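You operate a simulated robot arm through the tools that you are given. There is no shell and no other tool.

The job below is to be done with a simulated robot arm. You get a single attempt, and the scene is never put back.

Task
Lock the tilt, slide the tailstock up to the cup, switch on and run the test once.
Fine: lock the tailstock with the blue knob before the test; one press of the white button.
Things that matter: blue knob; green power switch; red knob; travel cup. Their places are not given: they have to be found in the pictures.

The check looks at the end state, three seconds after you hand in, the way a careful person would. Anything else that was tipped, shoved, dropped, spilled or broken makes it a failure.

Robot
A 7-joint arm with a two-finger parallel gripper, fixed in place. Base frame: the origin is on the floor under the middle of its stand, x ahead of it, y to its left, z up. Lengths are in m, angles in degrees, forces in N, time in s.
It reaches about 1.479 m from its shoulder. Its first joint turns from -166.0 to 166.0 degrees. Payload 4.4 kg.
The TCP is the grasp point between the finger pads, 0.023 m short of the fingertips. In the tool frame z runs along the fingers and y along their closing line. Largest opening 0.094 m; finger width 0.038, thickness 0.01; the body of the gripper, 0.054 by 0.096 m, starts 0.039 m behind the TCP.
Orientation is told as [roll, pitch, yaw] about the base's x, y, z axes, in that order, counted from this pose: with the fingers straight down and closing along the base's y, the tool's x points along the base's -x, its y along +y and its z along -z.

Tools
- The arm moves only by the tool servo_tool. Its argument "rows" is a list of rows, each an object of numbers (a shift or turn left out is 0, a gripper value left out holds the last): "x", "y", "z": the shift along the tool's x, y, z in cm; "ax", "ay", "az": the turn, a rotation vector about the tool's x, y, z in degrees; "grip": the gripper command, from -1 (fully open) to 1 (shut), values between in proportion. In form: [{"x": .., "y": .., "z": .., "ax": .., "ay": .., "az": .., "grip": ..}, ...]. A call has 1 to 20 rows; each row shifts and turns the commanded pose from where the row before left it, along the tool's axes as they then stand. A row lasts 0.2 s, in which the tool goes at most 0.05 m and 8.6 degrees; a call with a longer step from one row to the next is refused whole, and so is a gripper value outside its range. A pose out of reach is approached as far as the arm can. The call stops where the force on the tool passes 50 N (or 10 N more than at its start, if that is more) or the arm is blocked; 0.2 s more then pass. Each finger travels about 0.072 m/s and halts on what it meets, pressing with about 21 N; the grip force reading is that of the motor and also rises with nothing between the fingers. The clock runs only during rows and for 0.2 s after the last one: add rows that do not move to give the fingers time. It gives the time, the measured TCP pose, the force on the tool (base axes), the opening and the grip force at its end, in the units of the frame above (readings bear some noise), with the torque about the TCP (base axes, N m) and any sound that the robot's microphone picked up, and new pictures: "show" is both (left out), scene, wrist or none.
- Cameras (640 x 400 px; columns grow to the right, rows downward): "scene" is fixed at [0.0412, -0.4984, 1.4642]; the picture's right is [0.26, -0.97, 0.00], its down [-0.31, -0.08, -0.95] and it looks along [0.92, 0.24, -0.32] (base axes); focal length 329 px, centre (320, 200). "wrist" rides on the gripper at [0.086, 0.016, -0.075] in the tool frame; the picture's right is [-0.18, 0.98, 0.00], its down [-0.58, -0.11, -0.81] and it looks along [-0.79, -0.15, 0.59] (tool axes); focal length 243 px, centre (320, 200).
- probe_pixels(camera, pixels): for up to 12 pixels [column, row] of the newest picture of that camera ("zoom" is the newest enlarged one), the place [x, y, z] in the base frame of the surface seen there, good to about 0.002 m, but the place of the scene camera against the robot may be out by one fixed shift of up to 0.012 m in any direction. No time passes.
- enlarge(camera, box): a new picture of the part [left, top, right, bottom] of that camera's present view, enlarged. No time passes.
- sign_off(): hands the job in; it is judged then, once.

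Open the gripper and draw the arm clear of the work before you hand the job in, unless the task says otherwise.

The tools are called after "Emit:" as name(argument=value, ...) on one line, values as JSON. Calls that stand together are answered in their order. servo_tool: Moves the arm, as the interface text tells. Its arguments: {"type":"object","properties":{"rows":{"type":"array","items":{"type":"object","properties":{"x":{"type":"number"},"y":{"type":"number"},"z":{"type":"number"},"ax":{"type":"number"},"ay":{"type":"number"},"az":{"type":"number"},"grip":{"type":"number"}}}},"show":{"type":"string","enum":["both","scene","wrist","none"]}},"required":["rows"]} The other tools are called the same way: probe_pixels (camera, pixels) gives the place of the surface under pixels of a picture; enlarge (camera, box) takes an enlarged picture of a part of a camera's view; sign_off () hands the job in.

At the start:

```text
time_s: 0.0
tool_pos: [0.7203, -0.2013, 1.2099]
tcp_rot: [0.1, 0.0, 0.0]
ft_force: [-0.4, 0.5, -0.8]
wrist_torque: [-0.01, 0.03, 0.0]
gripper_width: 0.0939
finger_force: 0.0
```

scene: 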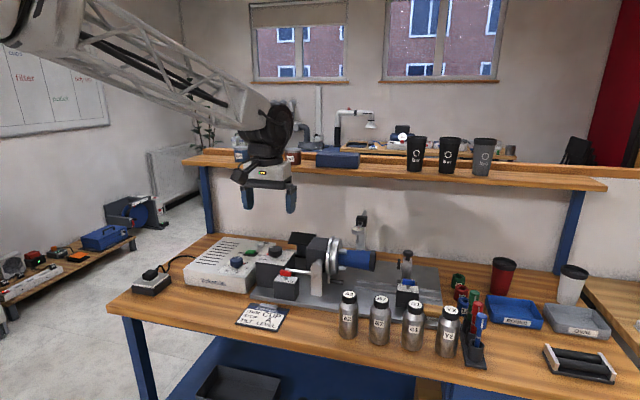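
wrist: 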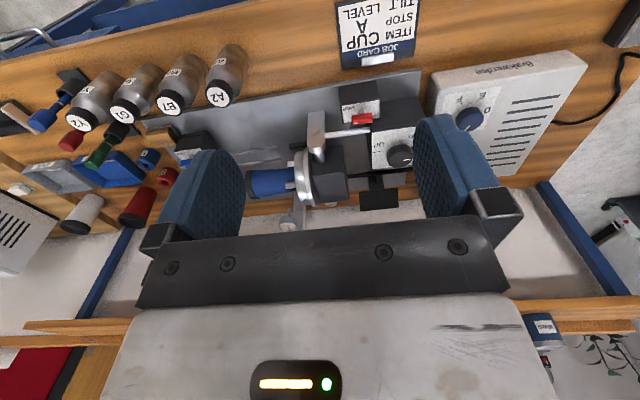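

I begin with closer looks at the bench: the machine sits around scene pixels (190-440, 210-310), with the job card near (262, 316).

Emit:
enlarge(camera="scene", box=[180, 200, 320, 310])

Emit:
enlarge(camera="scene", box=[300, 200, 460, 310])

Emit:
enlarge(camera="scene", box=[220, 280, 320, 340])

Emit:
enlarge(camera="wrist", box=[240, 70, 560, 220])

```text
3.64 times, centred on (250, 255) of scene
```

zoom: 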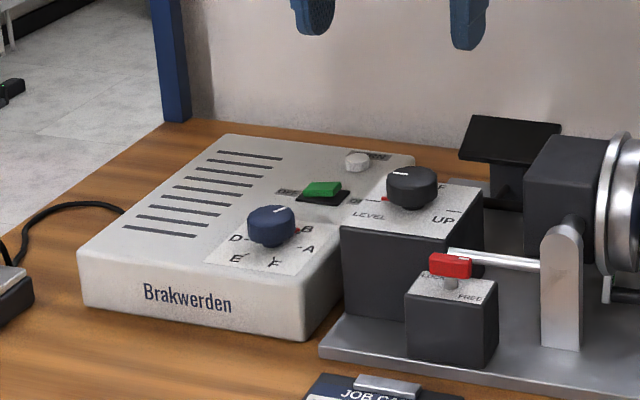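

```text
3.64 times, centred on (380, 255) of scene
```

zoom: 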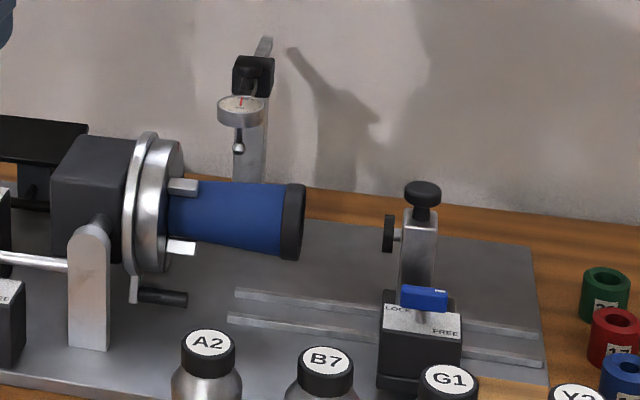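

```text
6.40 times, centred on (270, 310) of scene
```

zoom: 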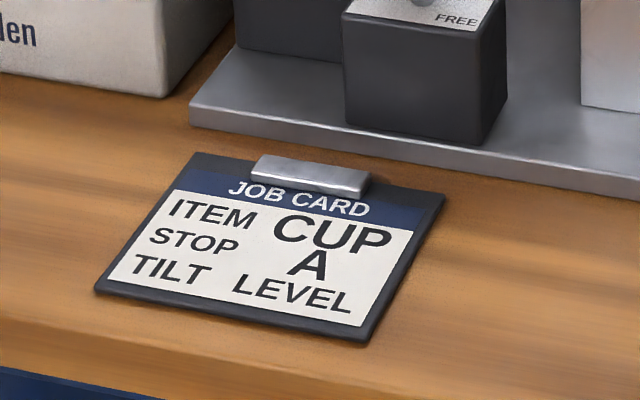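

```text
2.00 times, centred on (400, 145) of wrist
```

zoom: 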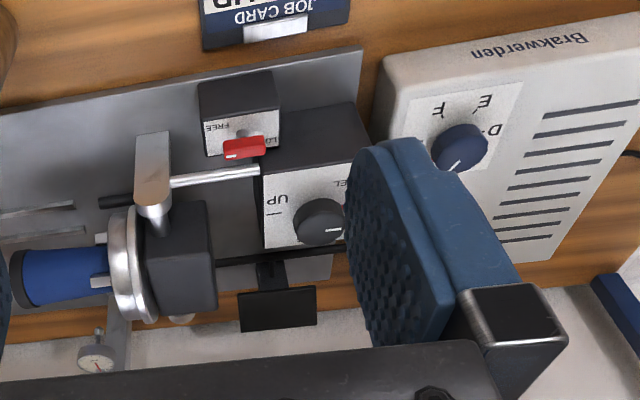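

The card reads ITEM CUP, STOP A, TILT LEVEL. I need closer looks at the knob markings and lever positions on the control box and the tailstock.

Emit:
enlarge(camera="scene", box=[224, 235, 274, 265])

Emit:
enlarge(camera="scene", box=[250, 235, 300, 290])

Emit:
enlarge(camera="scene", box=[385, 240, 435, 300])

Emit:
enlarge(camera="wrist", box=[320, 70, 420, 190])

```text
12.80 times, centred on (249, 250) of scene
```

zoom: 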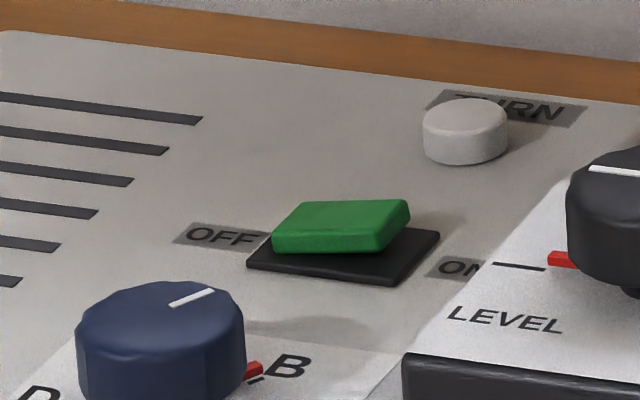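

```text
7.27 times, centred on (275, 262) of scene
```

zoom: 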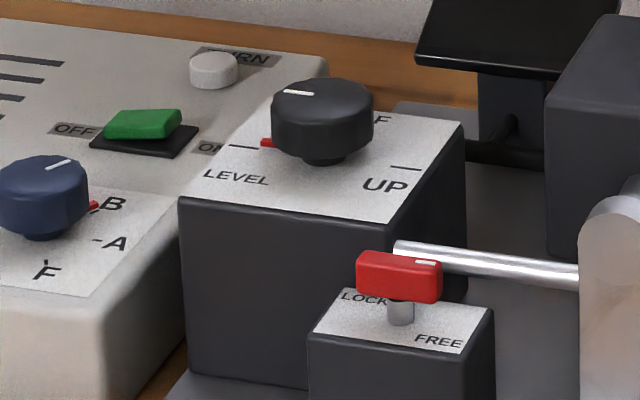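

```text
6.67 times, centred on (410, 270) of scene
```

zoom: 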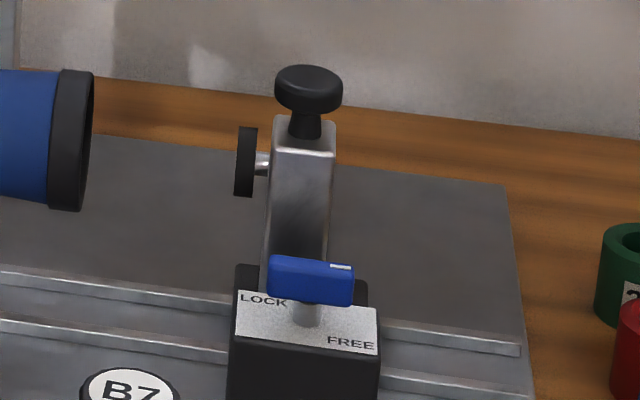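

```text
3.33 times, centred on (370, 130) of wrist
```

zoom: 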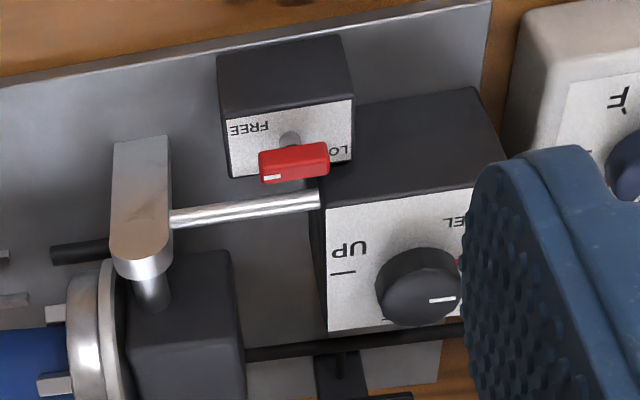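

The dark round selector seems to point at B while the card says STOP A, and both T-handles seem to be at FREE. I'll measure the key points with the scene camera.

Emit:
probe_pixels(camera="scene", pixels=[[237, 262], [250, 248], [258, 241], [270, 249], [283, 273], [289, 273], [406, 281], [411, 281], [408, 253], [398, 264], [376, 260], [418, 291]])

Emit:
probe_pixels(camera="wrist", pixels=[[354, 119], [369, 119], [400, 155], [468, 120], [317, 130], [340, 132], [360, 130], [255, 185], [300, 180], [320, 185], [335, 95], [160, 130]])

```text
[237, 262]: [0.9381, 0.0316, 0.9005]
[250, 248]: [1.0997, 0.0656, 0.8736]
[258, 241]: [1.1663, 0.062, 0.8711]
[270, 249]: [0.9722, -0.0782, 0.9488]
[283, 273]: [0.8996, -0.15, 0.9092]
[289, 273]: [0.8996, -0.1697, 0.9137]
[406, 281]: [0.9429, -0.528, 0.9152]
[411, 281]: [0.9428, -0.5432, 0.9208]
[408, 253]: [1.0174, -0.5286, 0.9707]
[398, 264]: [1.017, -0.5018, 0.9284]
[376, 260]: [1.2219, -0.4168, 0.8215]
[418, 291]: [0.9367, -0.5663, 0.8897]
```

```text
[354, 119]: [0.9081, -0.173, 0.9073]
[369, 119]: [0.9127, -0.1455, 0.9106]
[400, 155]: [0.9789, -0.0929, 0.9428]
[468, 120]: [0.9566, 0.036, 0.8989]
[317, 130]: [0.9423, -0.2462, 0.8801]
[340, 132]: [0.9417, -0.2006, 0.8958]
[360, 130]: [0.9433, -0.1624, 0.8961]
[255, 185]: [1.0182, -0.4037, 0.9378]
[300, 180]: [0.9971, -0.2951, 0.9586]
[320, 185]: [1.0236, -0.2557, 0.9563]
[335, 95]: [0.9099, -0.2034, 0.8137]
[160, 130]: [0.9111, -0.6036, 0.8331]
```

Before moving closer I check where the shelf and wall are, so the arm keeps clear of them, plus some cup and dial points.

Emit:
probe_pixels(camera="scene", pixels=[[330, 172], [415, 160], [450, 160], [240, 160], [600, 185], [360, 222], [360, 215], [300, 225], [345, 298], [380, 305], [310, 245], [375, 250]])

```text
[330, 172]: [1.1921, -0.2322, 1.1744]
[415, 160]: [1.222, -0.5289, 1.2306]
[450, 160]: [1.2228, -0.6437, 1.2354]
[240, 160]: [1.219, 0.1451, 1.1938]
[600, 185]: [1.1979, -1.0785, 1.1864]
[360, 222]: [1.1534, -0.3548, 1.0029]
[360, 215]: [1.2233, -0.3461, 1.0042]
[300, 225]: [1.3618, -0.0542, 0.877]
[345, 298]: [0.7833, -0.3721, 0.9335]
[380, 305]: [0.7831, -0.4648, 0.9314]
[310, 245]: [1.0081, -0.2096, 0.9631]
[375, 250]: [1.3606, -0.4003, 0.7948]
```

The shelf's front edge is at x≈1.19, z≈1.17, so I stay short of it. I move the hand to about (0.90, -0.09, 1.21) and tilt it so that the wrist camera looks down at the panel.

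Emit:
servo_tool(rows=[{"x": -3.4, "y": 2.2}, {"x": -3.4, "y": 2.2}, {"x": -3.4, "y": 2.2}, {"x": -3.4, "y": 2.2}, {"x": -3.4, "y": 2.2}, {"ay": 8}, {"ay": 8}, {"ay": 8}, {"ay": 8}, {}], show="both")

```text
time_s: 2.2
tool_pos: [0.8905, -0.0898, 1.2093]
tcp_rot: [0.1, 32.1, 0.0]
ft_force: [-0.4, 0.5, 0.2]
wrist_torque: [-0.02, 0.03, 0.04]
gripper_width: 0.0939
finger_force: 0.0
```

scene: 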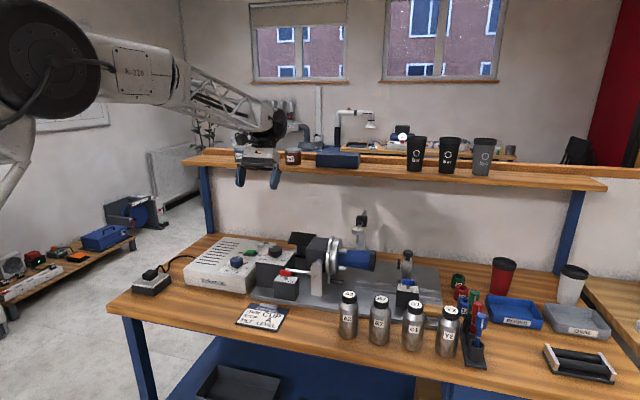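
wrist: 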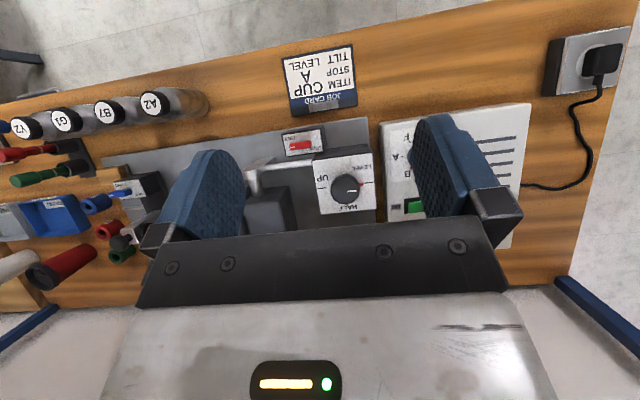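

The view is now from above; I enlarge the tilt controls at (345,185) and (302,143), and look at the selector area and the plug near (600,60).

Emit:
enlarge(camera="wrist", box=[240, 110, 440, 225])

Emit:
enlarge(camera="wrist", box=[530, 15, 640, 105])

Emit:
servo_tool(rows=[{"y": 4.0}, {"y": 4.0}, {"y": 4.0}, {}], show="wrist")

```text
3.20 times, centred on (340, 168) of wrist
```

zoom: 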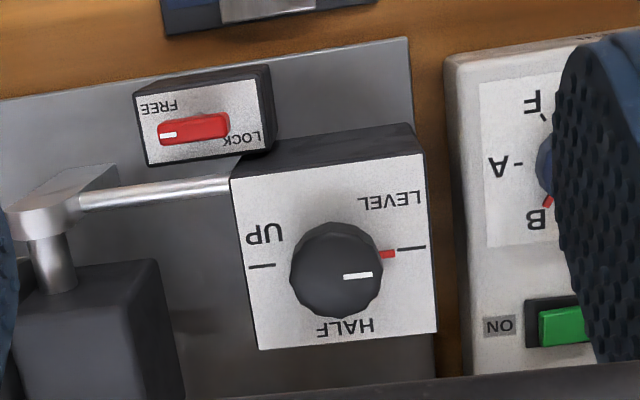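

```text
4.44 times, centred on (585, 60) of wrist
```

zoom: 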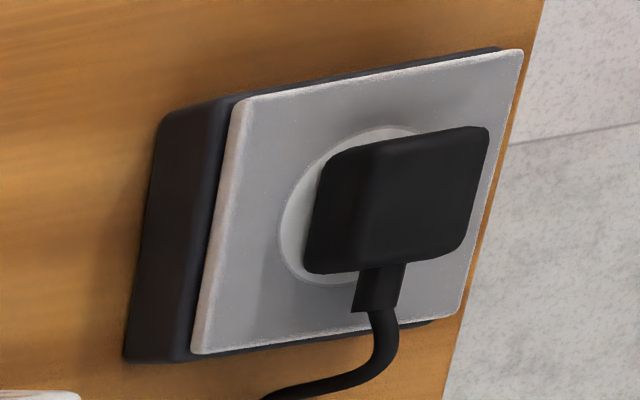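

```text
time_s: 3.2
tool_pos: [0.8918, 0.0318, 1.2097]
tcp_rot: [-0.1, 32.0, 0.0]
ft_force: [0.8, -0.5, -0.5]
wrist_torque: [0.0, -0.03, 0.0]
gripper_width: 0.0941
finger_force: 0.1
```

wrist: 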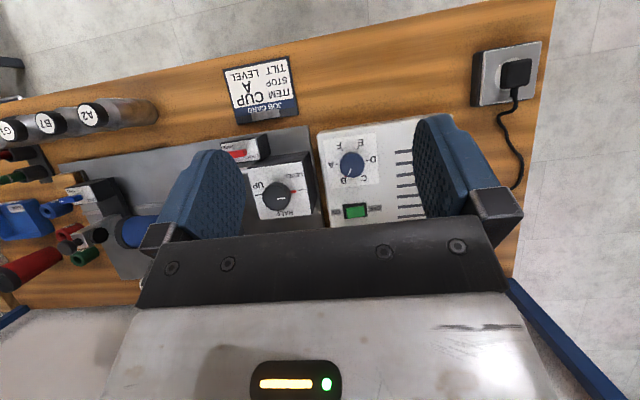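

The tilt dial points to LEVEL and the plug is in. Now I enlarge the selector at (352,165) and the green switch at (356,210).

Emit:
enlarge(camera="wrist", box=[315, 120, 415, 235])

Emit:
enlarge(camera="wrist", box=[215, 125, 325, 220])

Emit:
probe_pixels(camera="wrist", pixels=[[352, 165], [356, 211], [350, 211], [362, 210], [240, 154], [278, 197], [332, 165], [346, 181], [337, 147], [345, 225]])

```text
3.48 times, centred on (365, 178) of wrist
```

zoom: 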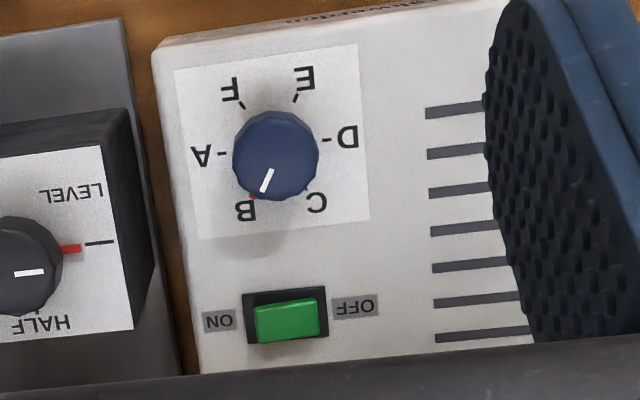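

```text
4.21 times, centred on (270, 172) of wrist
```

zoom: 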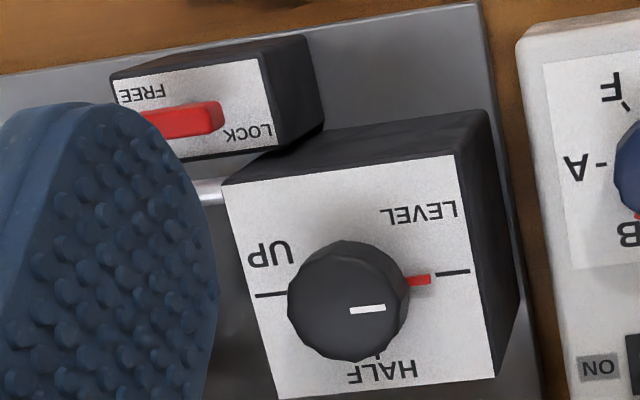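

```text
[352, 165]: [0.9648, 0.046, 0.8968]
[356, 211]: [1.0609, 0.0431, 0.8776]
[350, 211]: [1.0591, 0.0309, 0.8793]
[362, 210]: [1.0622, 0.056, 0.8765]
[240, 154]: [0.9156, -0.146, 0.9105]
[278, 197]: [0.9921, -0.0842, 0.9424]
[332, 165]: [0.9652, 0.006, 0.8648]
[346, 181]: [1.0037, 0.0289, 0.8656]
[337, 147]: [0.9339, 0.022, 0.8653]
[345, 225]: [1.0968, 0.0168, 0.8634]
```

The selector reads B on a ring A–F, with OFF/ON on the green rocker. Neither the tilt dial nor the selector is mentioned in the job, so I leave them as they are. Next I go over the tailstock to view it from above.

Emit:
servo_tool(rows=[{"y": -4.2}, {"y": -4.2}, {"y": -4.2}, {"y": -4.2}, {"y": -4.2}, {"y": -4.2}, {"y": -4.2}, {"y": -4.2}, {"y": -4.2}, {"y": -4.2}, {"y": -4.2}, {"y": -4.2}, {}], show="wrist")

```text
time_s: 6.0
tool_pos: [0.8911, -0.4708, 1.2093]
tcp_rot: [0.0, 32.0, 0.0]
ft_force: [0.1, -0.2, 0.5]
wrist_torque: [0.01, 0.0, -0.01]
gripper_width: 0.094
finger_force: 0.0
```

wrist: 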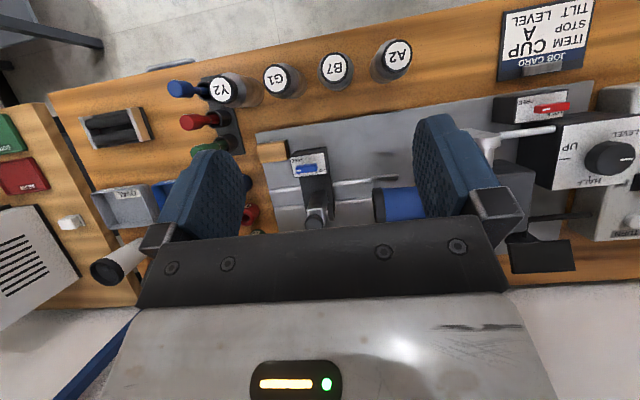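

The tailstock shows up at (310,190) and the cup's lid at (385,205). I enlarge this area and measure.

Emit:
enlarge(camera="wrist", box=[240, 120, 430, 240])

Emit:
probe_pixels(camera="wrist", pixels=[[310, 168], [295, 170], [325, 166], [313, 225], [329, 217], [380, 205], [376, 192], [378, 218], [274, 152], [315, 190], [304, 157], [330, 200]])

```text
3.33 times, centred on (335, 180) of wrist
```

zoom: 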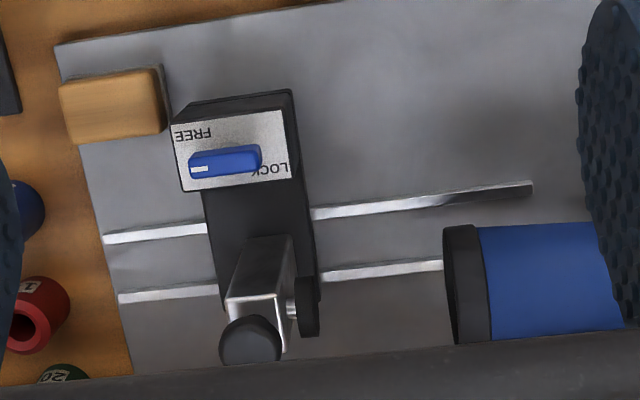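

```text
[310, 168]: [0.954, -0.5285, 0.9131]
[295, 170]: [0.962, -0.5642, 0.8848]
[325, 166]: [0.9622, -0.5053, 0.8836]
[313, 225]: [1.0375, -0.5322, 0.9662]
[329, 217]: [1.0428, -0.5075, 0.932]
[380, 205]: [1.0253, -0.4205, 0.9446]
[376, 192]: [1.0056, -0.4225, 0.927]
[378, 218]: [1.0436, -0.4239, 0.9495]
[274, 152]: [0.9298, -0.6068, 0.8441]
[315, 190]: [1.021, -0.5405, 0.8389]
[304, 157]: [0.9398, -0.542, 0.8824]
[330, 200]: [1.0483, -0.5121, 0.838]
```

The gap from the tailstock disc (y≈-0.505) to the cup lid (y≈-0.423) is about 8 cm, and a wooden block lies beside the carriage near (272,152). I now go over the red knob for a closer look before gripping it.

Emit:
servo_tool(rows=[{"y": 4.4}, {"y": 4.4}, {"y": 4.4}, {"y": 4.4}, {"y": 4.4}, {"y": 4.4}, {"y": 4.4}, {"x": -2.4, "z": 3.4}, {"x": -2.4, "z": 3.4}, {"x": -2.4, "z": 3.4}, {"x": -2.4, "z": 3.4}, {}], show="wrist")

```text
time_s: 8.6
tool_pos: [0.9013, -0.1667, 1.0453]
tcp_rot: [0.0, 32.0, 0.0]
ft_force: [-0.2, 0.4, 0.5]
wrist_torque: [-0.02, -0.01, 0.02]
gripper_width: 0.0938
finger_force: 0.1
```

wrist: 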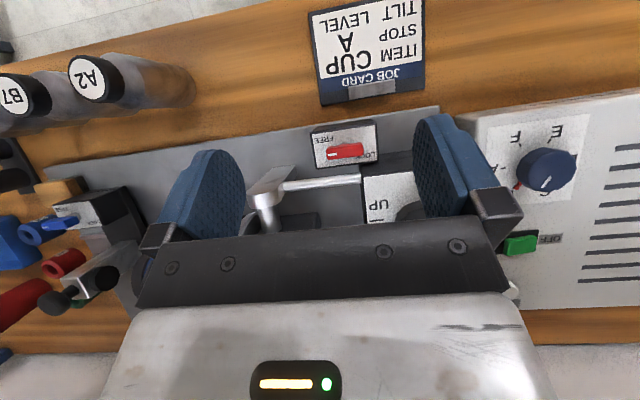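

The red knob is at (345,151) between the fingers. I enlarge it and measure its bar ends, the label plate and the neighbours.

Emit:
enlarge(camera="wrist", box=[300, 112, 400, 175])

Emit:
enlarge(camera="wrist", box=[230, 110, 430, 230])

Emit:
probe_pixels(camera="wrist", pixels=[[345, 151], [329, 154], [361, 149], [345, 147], [346, 156], [322, 133], [372, 160], [375, 130], [365, 173], [310, 185], [355, 182], [265, 200]])

```text
6.35 times, centred on (350, 144) of wrist
```

zoom: 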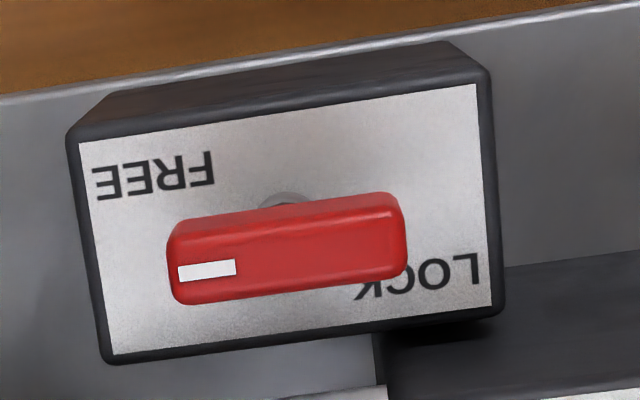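

```text
3.20 times, centred on (330, 170) of wrist
```

zoom: 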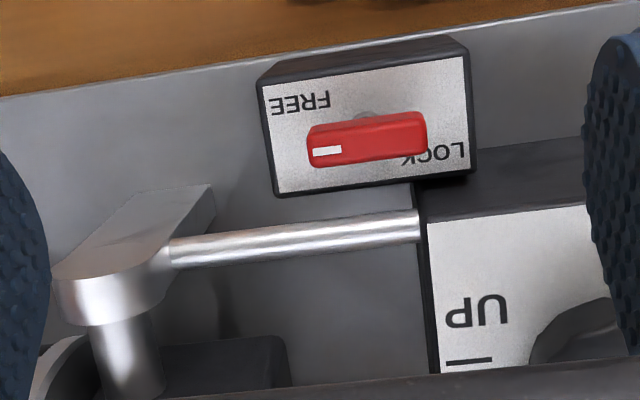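

```text
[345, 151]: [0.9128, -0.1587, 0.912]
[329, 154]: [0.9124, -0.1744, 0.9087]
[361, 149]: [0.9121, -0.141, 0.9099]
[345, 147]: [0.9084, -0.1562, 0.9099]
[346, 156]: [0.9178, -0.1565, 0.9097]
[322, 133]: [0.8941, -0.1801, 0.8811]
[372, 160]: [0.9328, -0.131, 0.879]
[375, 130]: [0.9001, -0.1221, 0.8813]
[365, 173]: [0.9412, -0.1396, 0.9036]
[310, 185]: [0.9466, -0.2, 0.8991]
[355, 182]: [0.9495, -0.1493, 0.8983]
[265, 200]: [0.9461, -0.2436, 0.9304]
```

The red bar is centred near (0.9125, -0.158), top at z≈0.911, lying along y with its white mark toward FREE. I raise the hand, level it, and turn it a quarter so that the fingers close along x over the bar, with a narrow opening.

Emit:
servo_tool(rows=[{"x": 2.1, "z": -3.4}, {"x": 2.1, "z": -3.4}, {"ay": -8}, {"ay": -8}, {"ay": -8}, {"ay": -8}, {"az": 8.18, "grip": 0.36}, {"az": 8.18}, {"az": 8.18}, {"az": 8.18}, {"az": 8.18}, {"az": 8.18}, {"az": 8.18}, {"az": 8.18}, {"az": 8.18}, {"az": 8.18}, {"az": 8.18}, {"x": 0.87, "y": 1.1}, {}], show="both")

```text
time_s: 12.6
tool_pos: [0.9096, -0.1571, 1.1238]
tcp_rot: [-0.1, 0.0, -90.0]
ft_force: [0.0, -0.2, 0.0]
wrist_torque: [0.01, 0.0, 0.0]
gripper_width: 0.0302
finger_force: 0.0
```

scene: 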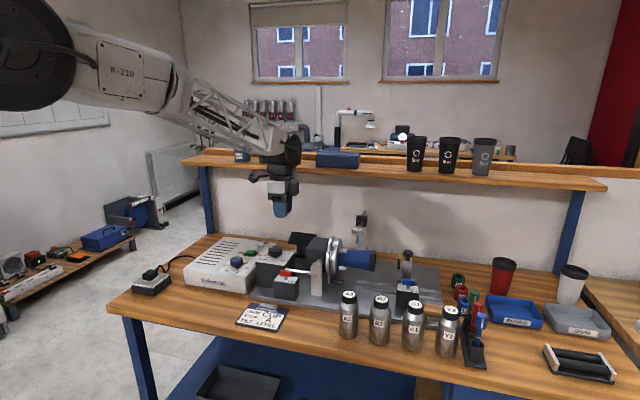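
wrist: 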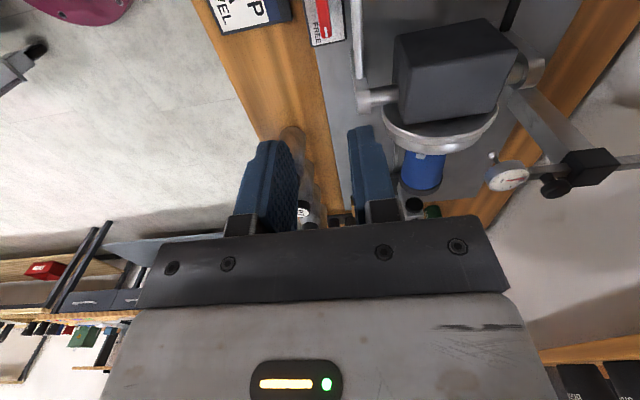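

The fingers are 30 mm apart, above the red bar. I descend to about z=0.953 first, still above the bar top, and check the alignment.

Emit:
servo_tool(rows=[{"z": 4.2, "y": 0.25}, {"z": 4.2}, {"z": 4.2}, {"z": 4.2}, {}], show="both")

Emit:
enlarge(camera="wrist", box=[240, 60, 400, 220])

```text
time_s: 13.8
tool_pos: [0.9132, -0.158, 0.9533]
tcp_rot: [0.1, 0.1, -89.8]
ft_force: [-0.2, 0.5, -0.1]
wrist_torque: [0.01, -0.02, 0.01]
gripper_width: 0.0301
finger_force: 0.0
```

scene: 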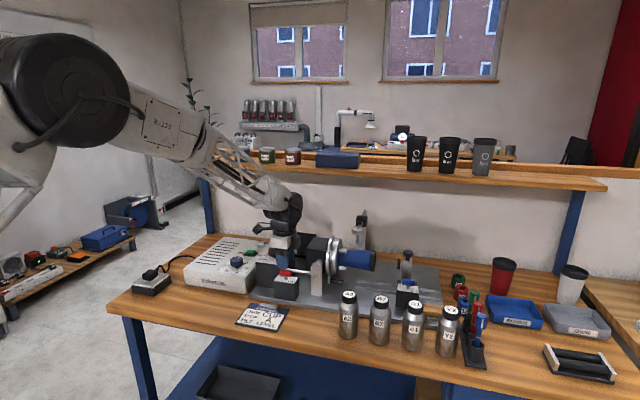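
wrist: 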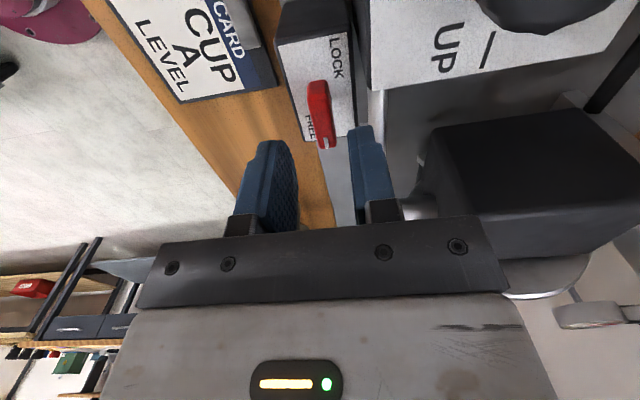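

```text
2.50 times, centred on (320, 140) of wrist
```

zoom: 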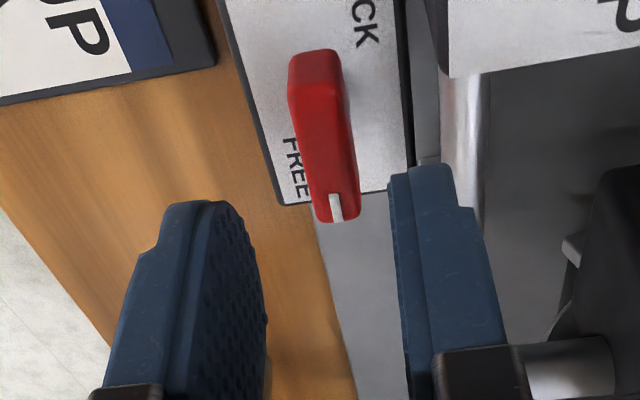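

The bar sits between the finger planes in the wrist view at (320,115). I probe it for exact alignment.

Emit:
probe_pixels(camera="wrist", pixels=[[319, 84], [323, 144], [320, 105], [314, 100], [328, 100], [340, 60], [345, 125], [376, 100], [368, 85], [362, 90]])

```text
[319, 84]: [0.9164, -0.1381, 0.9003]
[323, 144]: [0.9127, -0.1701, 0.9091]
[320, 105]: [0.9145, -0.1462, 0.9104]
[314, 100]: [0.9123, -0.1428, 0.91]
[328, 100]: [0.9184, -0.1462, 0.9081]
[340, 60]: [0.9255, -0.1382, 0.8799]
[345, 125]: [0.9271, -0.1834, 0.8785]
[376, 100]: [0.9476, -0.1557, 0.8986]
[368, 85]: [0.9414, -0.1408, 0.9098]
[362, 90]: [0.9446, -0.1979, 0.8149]
```

The TCP is within 1–2 mm of the bar centre (0.914, -0.157). I lower to z≈0.915 and close the fingers on the bar.

Emit:
servo_tool(rows=[{"z": 2.0, "y": 0.05}, {"z": 1.8}, {}, {"grip": 0.7}, {"grip": 1.0}, {}, {}], show="both")

```text
time_s: 15.4
tool_pos: [0.9143, -0.1558, 0.9169]
tcp_rot: [0.1, 0.0, -89.9]
ft_force: [18.4, -1.8, -7.3]
wrist_torque: [-0.24, -0.27, 0.08]
gripper_width: 0.0119
finger_force: 45.2
```

scene: 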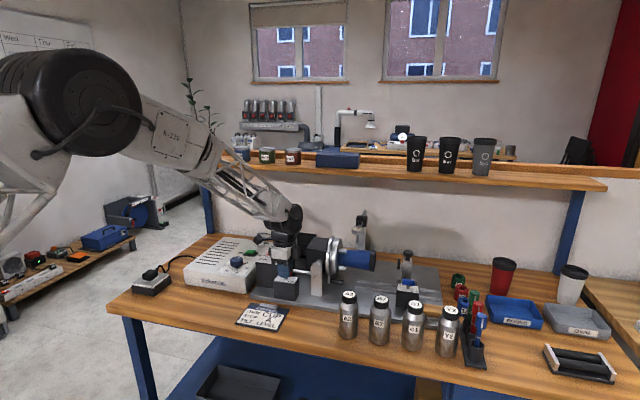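
wrist: 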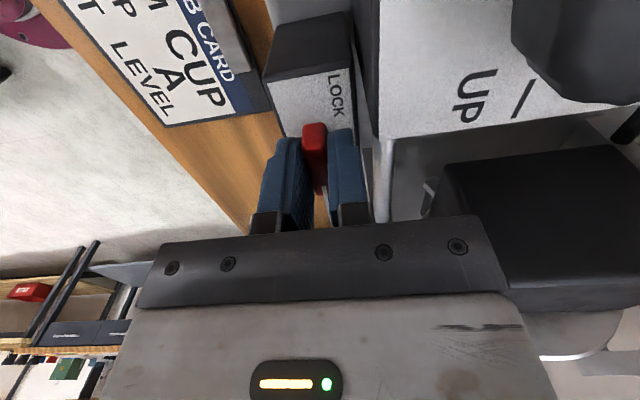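

The grip is on the bar (11.9 mm wide) with an 18 N sideways reading along +x, so the bar centre lies slightly further +x. I ease the hand 1.5 mm that way and then try a small counter-clockwise turn.

Emit:
servo_tool(rows=[{"y": 0.15}, {}], show="none")

Emit:
servo_tool(rows=[{"az": -3}, {"az": -3}, {}], show="wrist")

```text
time_s: 16.0
tool_pos: [0.9142, -0.1574, 0.9166]
tcp_rot: [0.0, 0.0, -89.9]
ft_force: [-33.2, 6.4, 4.8]
wrist_torque: [-0.71, 0.3, -0.02]
gripper_width: 0.0118
finger_force: 44.8
```

```text
time_s: 16.5
tool_pos: [0.914, -0.1566, 0.9171]
tcp_rot: [-0.3, 0.0, -86.3]
ft_force: [-15.7, 0.5, 8.1]
wrist_torque: [0.38, -0.15, -0.08]
gripper_width: 0.012
finger_force: 44.5
stopped in row 2: the force on the tool passed its limit at 51 N (the readings are from after the stop); the commanded pose is now the measured one
```

wrist: 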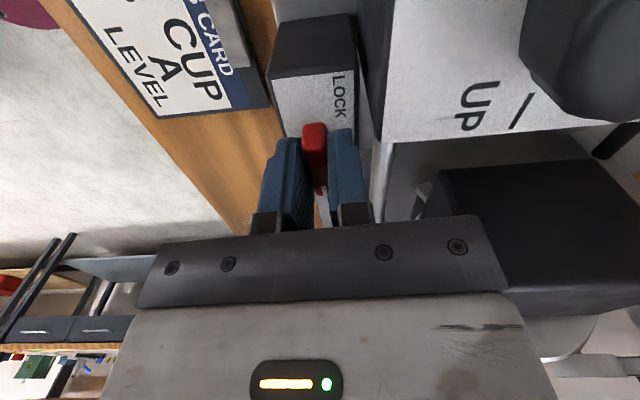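

The turn works but the tight grip makes any centre offset show as tens of newtons. I loosen the fingers to about 16 mm so that the bar is turned with a little play, and check the force.

Emit:
servo_tool(rows=[{"grip": 0.66}, {}, {}], show="none")

Emit:
servo_tool(rows=[{"az": -4}, {"az": -4}, {"az": -4}, {}], show="wrist")

```text
time_s: 17.3
tool_pos: [0.9148, -0.1569, 0.9159]
tcp_rot: [-0.1, -0.1, -86.3]
ft_force: [0.0, 0.4, -0.2]
wrist_torque: [0.0, 0.02, 0.05]
gripper_width: 0.0158
finger_force: 0.1
```

```text
time_s: 18.3
tool_pos: [0.9147, -0.1571, 0.9167]
tcp_rot: [-0.1, 0.1, -74.3]
ft_force: [-0.9, -0.4, 0.1]
wrist_torque: [0.0, 0.07, -0.03]
gripper_width: 0.0166
finger_force: 0.5
```

wrist: 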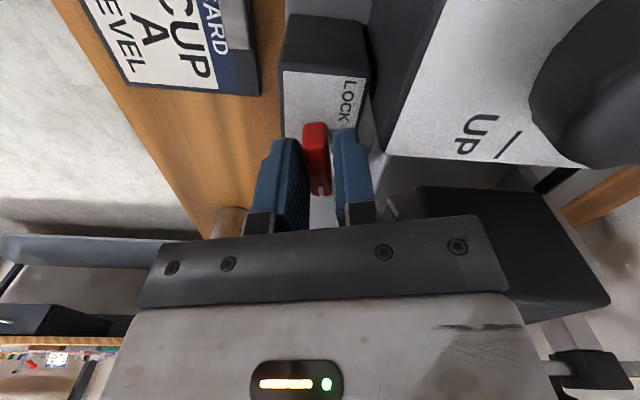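

The bar follows the fingers with almost no force, so counter-clockwise is the free direction. I continue in moderate steps.

Emit:
servo_tool(rows=[{"az": -6}, {"az": -6}, {"az": -6}, {"az": -6}, {"az": -6}, {}], show="wrist")

```text
time_s: 19.7
tool_pos: [0.9155, -0.1563, 0.916]
tcp_rot: [-0.1, 0.2, -44.2]
ft_force: [-0.1, -1.0, 0.3]
wrist_torque: [0.0, 0.0, -0.07]
gripper_width: 0.0162
finger_force: 0.5
```

wrist: 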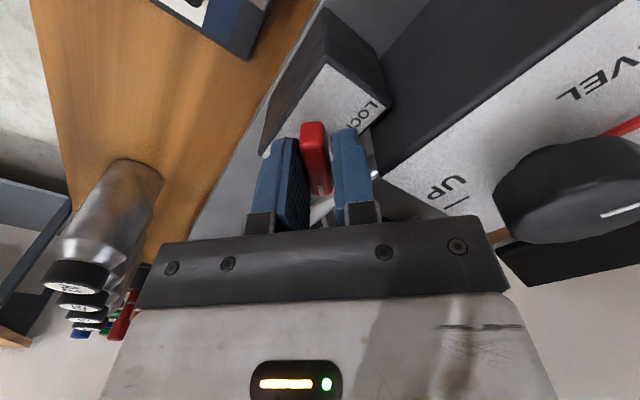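

The bar is at about 45° and still follows easily (torque -0.07). I carry on toward 90°, watching for a stop.

Emit:
servo_tool(rows=[{"az": -6}, {"az": -6}, {"az": -6}, {"az": -6}, {"az": -6}, {}], show="wrist")

```text
time_s: 21.1
tool_pos: [0.9145, -0.1566, 0.9159]
tcp_rot: [0.0, 0.2, -14.2]
ft_force: [-0.8, -1.0, -0.7]
wrist_torque: [0.01, 0.0, -0.03]
gripper_width: 0.0166
finger_force: 0.4
```

wrist: 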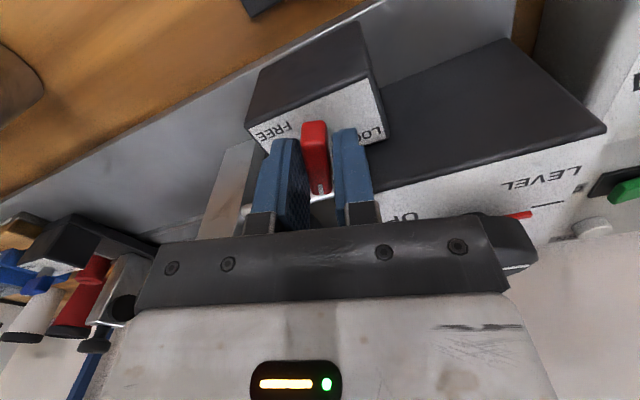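

It still moves freely at -14°. I continue in small steps and look for the end stop by torque or sound.

Emit:
servo_tool(rows=[{"az": -4}, {"az": -4}, {"az": -4}, {"az": -3}, {}], show="wrist")

```text
time_s: 22.3
tool_pos: [0.9154, -0.1575, 0.9174]
tcp_rot: [0.0, 0.2, 0.7]
ft_force: [0.0, 0.4, 0.0]
wrist_torque: [0.0, -0.01, 0.01]
gripper_width: 0.016
finger_force: 0.1
```

wrist: 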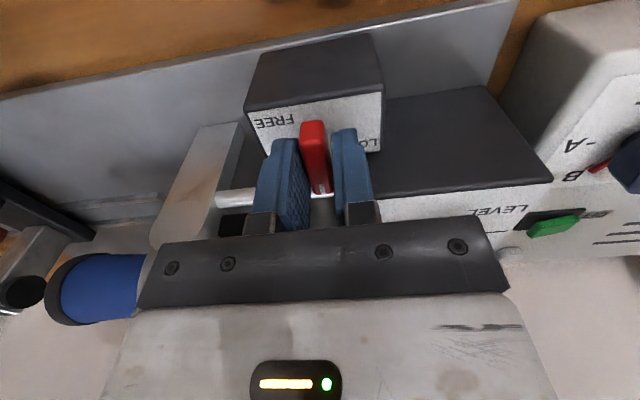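

At yaw ≈0 the torque has dropped to zero. I turn a few degrees more to see whether there is a stop here.

Emit:
servo_tool(rows=[{"az": -3}, {"az": -3}, {}], show="wrist")

Emit:
enlarge(camera="wrist", box=[220, 80, 420, 220])

```text
time_s: 23.1
tool_pos: [0.9137, -0.1574, 0.9162]
tcp_rot: [0.0, 0.3, 6.6]
ft_force: [-1.1, -4.4, -0.3]
wrist_torque: [-0.12, 0.07, -0.11]
gripper_width: 0.0176
finger_force: 2.2
```

wrist: 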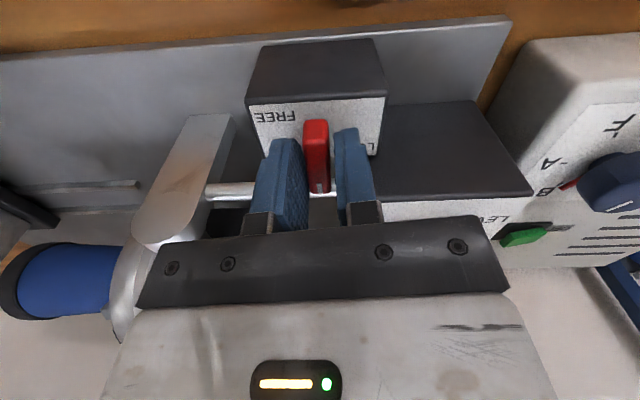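

```text
2.86 times, centred on (320, 150) of wrist
```

zoom: 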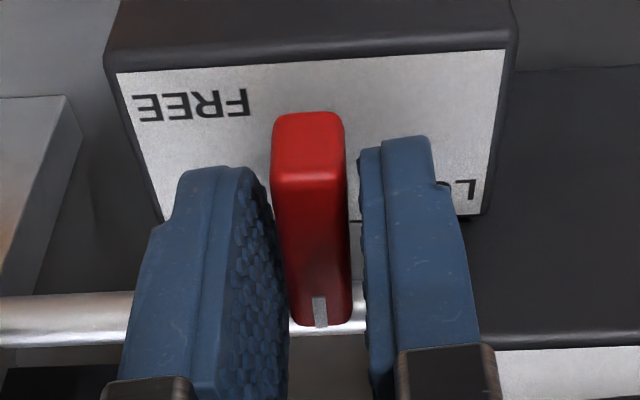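

The torque rose to -0.11 N·m and the fingers were forced slightly apart, with the white mark now pointing to +x (LOCK side). I press two degrees more to confirm the stop, then go back.

Emit:
servo_tool(rows=[{"az": -2}, {}], show="none")

Emit:
servo_tool(rows=[{"az": 4, "grip": 0.5}, {"az": 4}, {}, {"z": -3}, {"z": -4}, {"z": -4}, {}], show="wrist")

```text
time_s: 23.7
tool_pos: [0.9153, -0.1578, 0.9169]
tcp_rot: [0.0, 0.2, 8.7]
ft_force: [-0.2, -6.2, 2.3]
wrist_torque: [-0.15, -0.03, -0.09]
gripper_width: 0.0189
finger_force: 3.1
```

```text
time_s: 25.3
tool_pos: [0.9138, -0.155, 1.0251]
tcp_rot: [0.1, 0.2, 0.7]
ft_force: [0.2, 0.4, 0.4]
wrist_torque: [0.0, 0.0, -0.02]
gripper_width: 0.0233
finger_force: 0.1
```

wrist: 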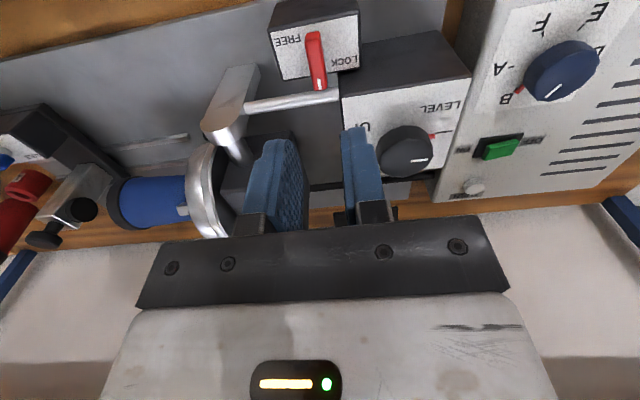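

The bar now points along +x at (315,60). I check it enlarged.

Emit:
enlarge(camera="wrist", box=[250, 0, 400, 110])

Emit:
probe_pixels(camera="wrist", pixels=[[312, 33], [320, 86], [315, 60], [472, 187], [501, 147], [490, 152], [516, 142], [125, 205], [80, 208], [45, 240]])

```text
3.64 times, centred on (325, 55) of wrist
```

zoom: 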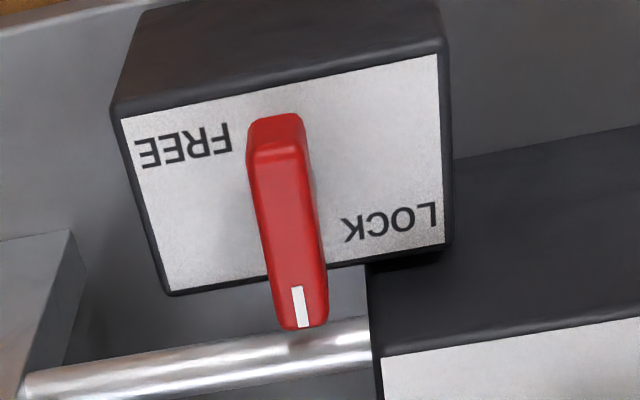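

```text
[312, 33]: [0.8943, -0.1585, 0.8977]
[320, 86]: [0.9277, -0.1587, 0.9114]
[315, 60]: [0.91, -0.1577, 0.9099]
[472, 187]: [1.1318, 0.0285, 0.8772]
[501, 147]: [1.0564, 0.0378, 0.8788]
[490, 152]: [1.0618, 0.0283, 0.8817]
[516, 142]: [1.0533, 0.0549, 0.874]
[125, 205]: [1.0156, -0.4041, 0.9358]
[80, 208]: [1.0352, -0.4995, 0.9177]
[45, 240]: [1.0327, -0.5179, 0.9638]
```

The red bar now points straight along +x, a quarter turn from FREE against its stop at the LOCK side. Next I go up and over toward the tailstock for a view of its -y side.

Emit:
servo_tool(rows=[{"z": -4}, {"z": -3}, {"y": -4.2, "x": 0.6}, {"y": -4.2, "x": 0.6}, {"y": -4.2, "x": 0.6}, {"y": -4.2, "x": 0.6}, {"y": -4.2, "x": 0.6}, {"y": -4.2, "x": 0.6}, {"y": -4.2, "x": 0.6}, {"y": -4.2, "x": 0.6}, {"y": -4.2, "x": 0.6}, {"y": -4.2, "x": 0.6}, {}], show="both")

```text
time_s: 28.1
tool_pos: [0.8631, -0.5804, 1.0948]
tcp_rot: [-0.1, 0.2, 0.7]
ft_force: [0.6, 0.1, 0.3]
wrist_torque: [0.02, -0.05, -0.02]
gripper_width: 0.0234
finger_force: 0.0
```

scene: 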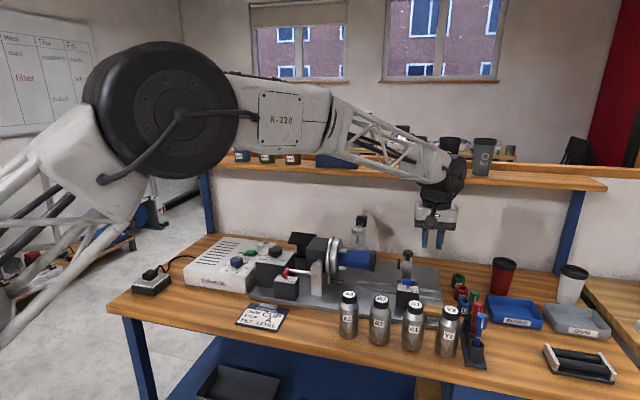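
wrist: 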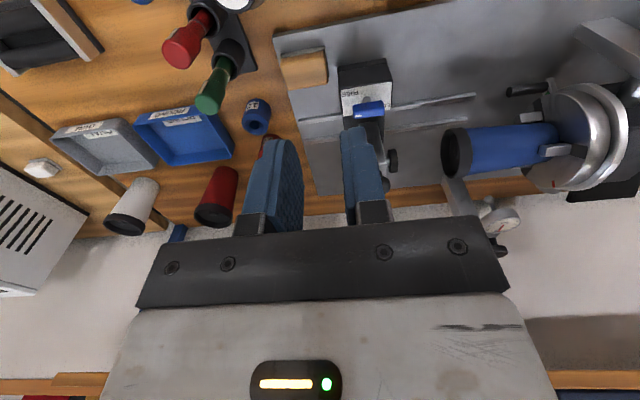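

The tailstock block is at (365,85) with the wooden block at (305,70) just to its -y side. I enlarge and measure both.

Emit:
enlarge(camera="wrist", box=[260, 20, 480, 200])

Emit:
probe_pixels(camera="wrist", pixels=[[305, 62], [305, 82], [285, 72], [325, 68], [342, 80], [390, 72], [350, 100], [342, 98], [345, 115], [368, 110], [352, 110], [383, 105]])

```text
2.22 times, centred on (370, 110) of wrist
```

zoom: 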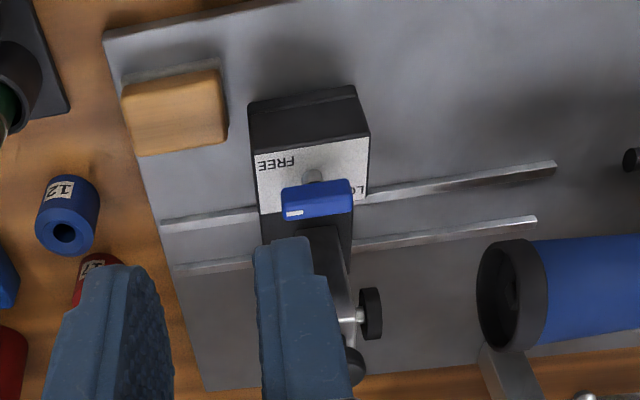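

```text
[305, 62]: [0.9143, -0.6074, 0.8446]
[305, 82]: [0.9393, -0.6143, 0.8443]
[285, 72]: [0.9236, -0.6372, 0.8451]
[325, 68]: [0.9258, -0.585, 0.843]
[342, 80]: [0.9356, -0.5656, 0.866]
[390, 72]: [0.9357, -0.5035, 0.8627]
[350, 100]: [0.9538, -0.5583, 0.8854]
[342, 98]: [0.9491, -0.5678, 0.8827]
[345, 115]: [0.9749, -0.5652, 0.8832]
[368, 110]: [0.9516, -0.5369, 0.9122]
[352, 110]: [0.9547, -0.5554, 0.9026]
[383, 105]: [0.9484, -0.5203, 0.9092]
```

The block's -y face is at y≈-0.567, x 0.935–0.98, top z≈0.883; the wood (top 0.8445) sits lower. I close the fingers and come down beside the block at x≈0.96, y≈-0.592, with tips above the wood.

Emit:
servo_tool(rows=[{"az": 0.7, "grip": 1.0}, {"x": -3.3, "y": -0.4}, {"x": -3.3, "y": -0.4}, {"x": -3.1, "y": -0.4}, {"z": 4}, {"z": 4}, {"z": 4}, {"z": 4}, {}], show="both")

```text
time_s: 30.1
tool_pos: [0.9601, -0.5887, 0.9378]
tcp_rot: [0.0, 0.2, 0.0]
ft_force: [0.2, 0.2, 0.3]
wrist_torque: [0.01, 0.0, -0.01]
gripper_width: 0.0
finger_force: 20.5
```

scene: 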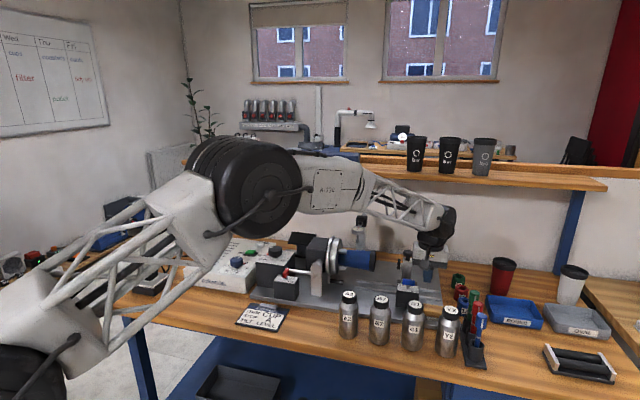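
wrist: 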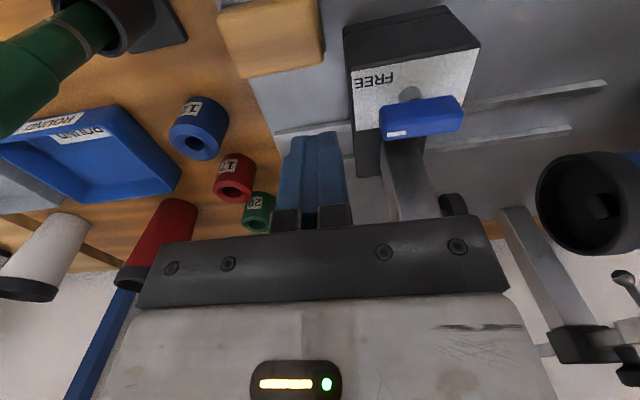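

The fingers (318,170) are beside the block (412,70) and clear of the blue handle. I lower the last 5 cm to z≈0.886.

Emit:
servo_tool(rows=[{"z": 2.6}, {"z": 2.5}, {}], show="both")

```text
time_s: 30.9
tool_pos: [0.9569, -0.5872, 0.8841]
tcp_rot: [-0.1, 0.2, -0.1]
ft_force: [0.4, 1.1, 0.4]
wrist_torque: [0.0, 0.02, 0.0]
gripper_width: 0.0
finger_force: 21.2
```

scene: 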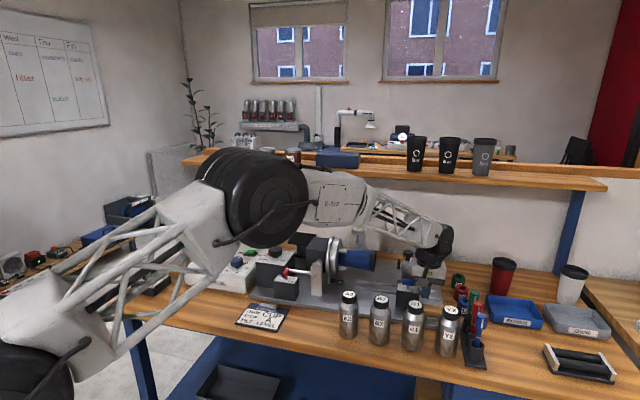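
wrist: 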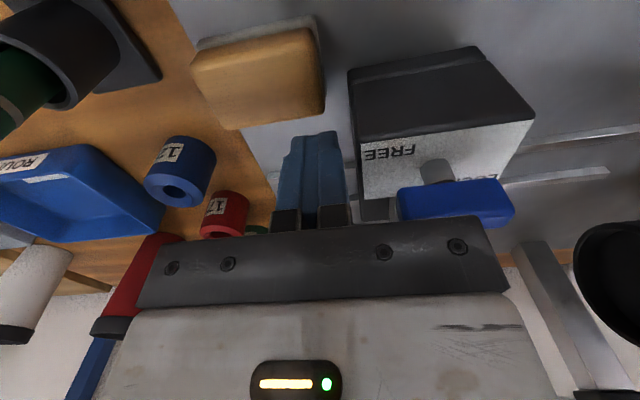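

Fingers stand beside the block with about 1 cm gap. I move slowly in +y to make contact and feel the sliding force.

Emit:
servo_tool(rows=[{"y": 0.5}, {"y": 0.5}, {"y": 0.4}, {"y": 0.4}, {"y": 0.4}, {}], show="wrist")

```text
time_s: 32.3
tool_pos: [0.9562, -0.5684, 0.8853]
tcp_rot: [0.0, 0.2, -0.1]
ft_force: [1.1, -3.9, 1.9]
wrist_torque: [0.03, 0.06, 0.03]
gripper_width: 0.0001
finger_force: 20.9
```

wrist: 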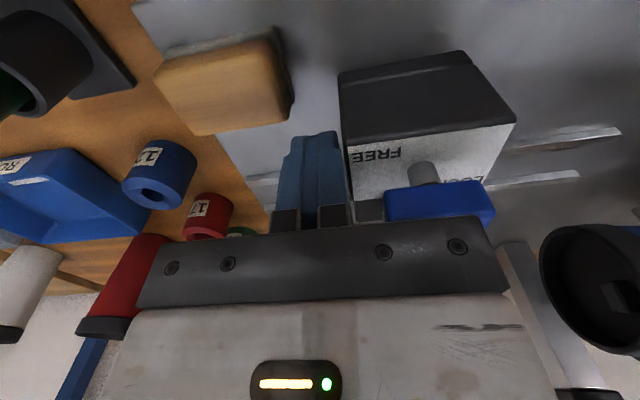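

Contact with about 4 N and the carriage is sliding. I push another 5 cm in 1 cm rows, leaving around 2 cm to the cup.

Emit:
servo_tool(rows=[{"y": 0.8}, {"y": 0.8}, {"y": 0.8}, {"y": 0.8}, {"y": 0.8}, {"y": 0.8}, {}], show="both")

Emit:
enlarge(camera="scene", box=[330, 220, 450, 310])

```text
time_s: 33.9
tool_pos: [0.956, -0.5196, 0.8857]
tcp_rot: [0.1, 0.4, -0.1]
ft_force: [0.8, -4.0, -4.5]
wrist_torque: [-0.1, -0.05, 0.02]
gripper_width: 0.0
finger_force: 20.5
```

scene: 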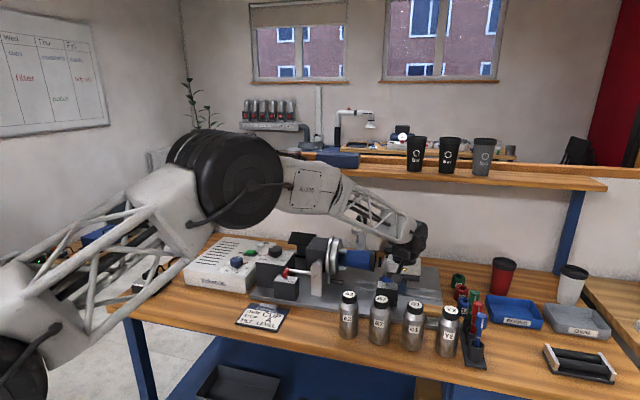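
wrist: 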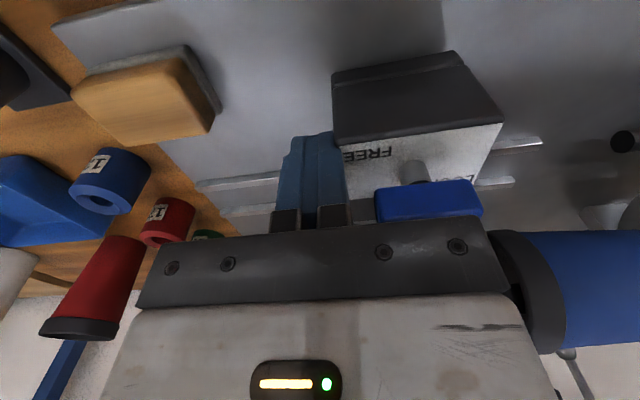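

```text
4.44 times, centred on (390, 265) of scene
```

zoom: 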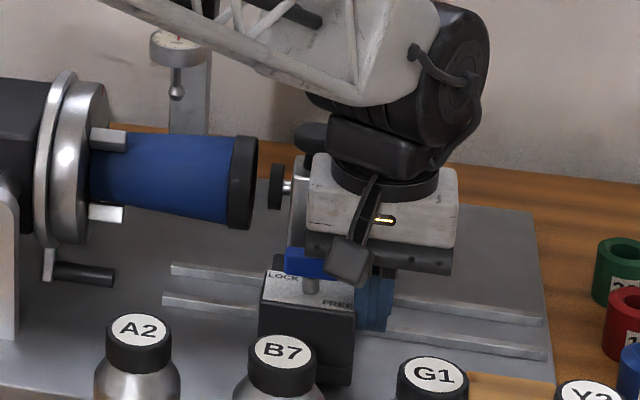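

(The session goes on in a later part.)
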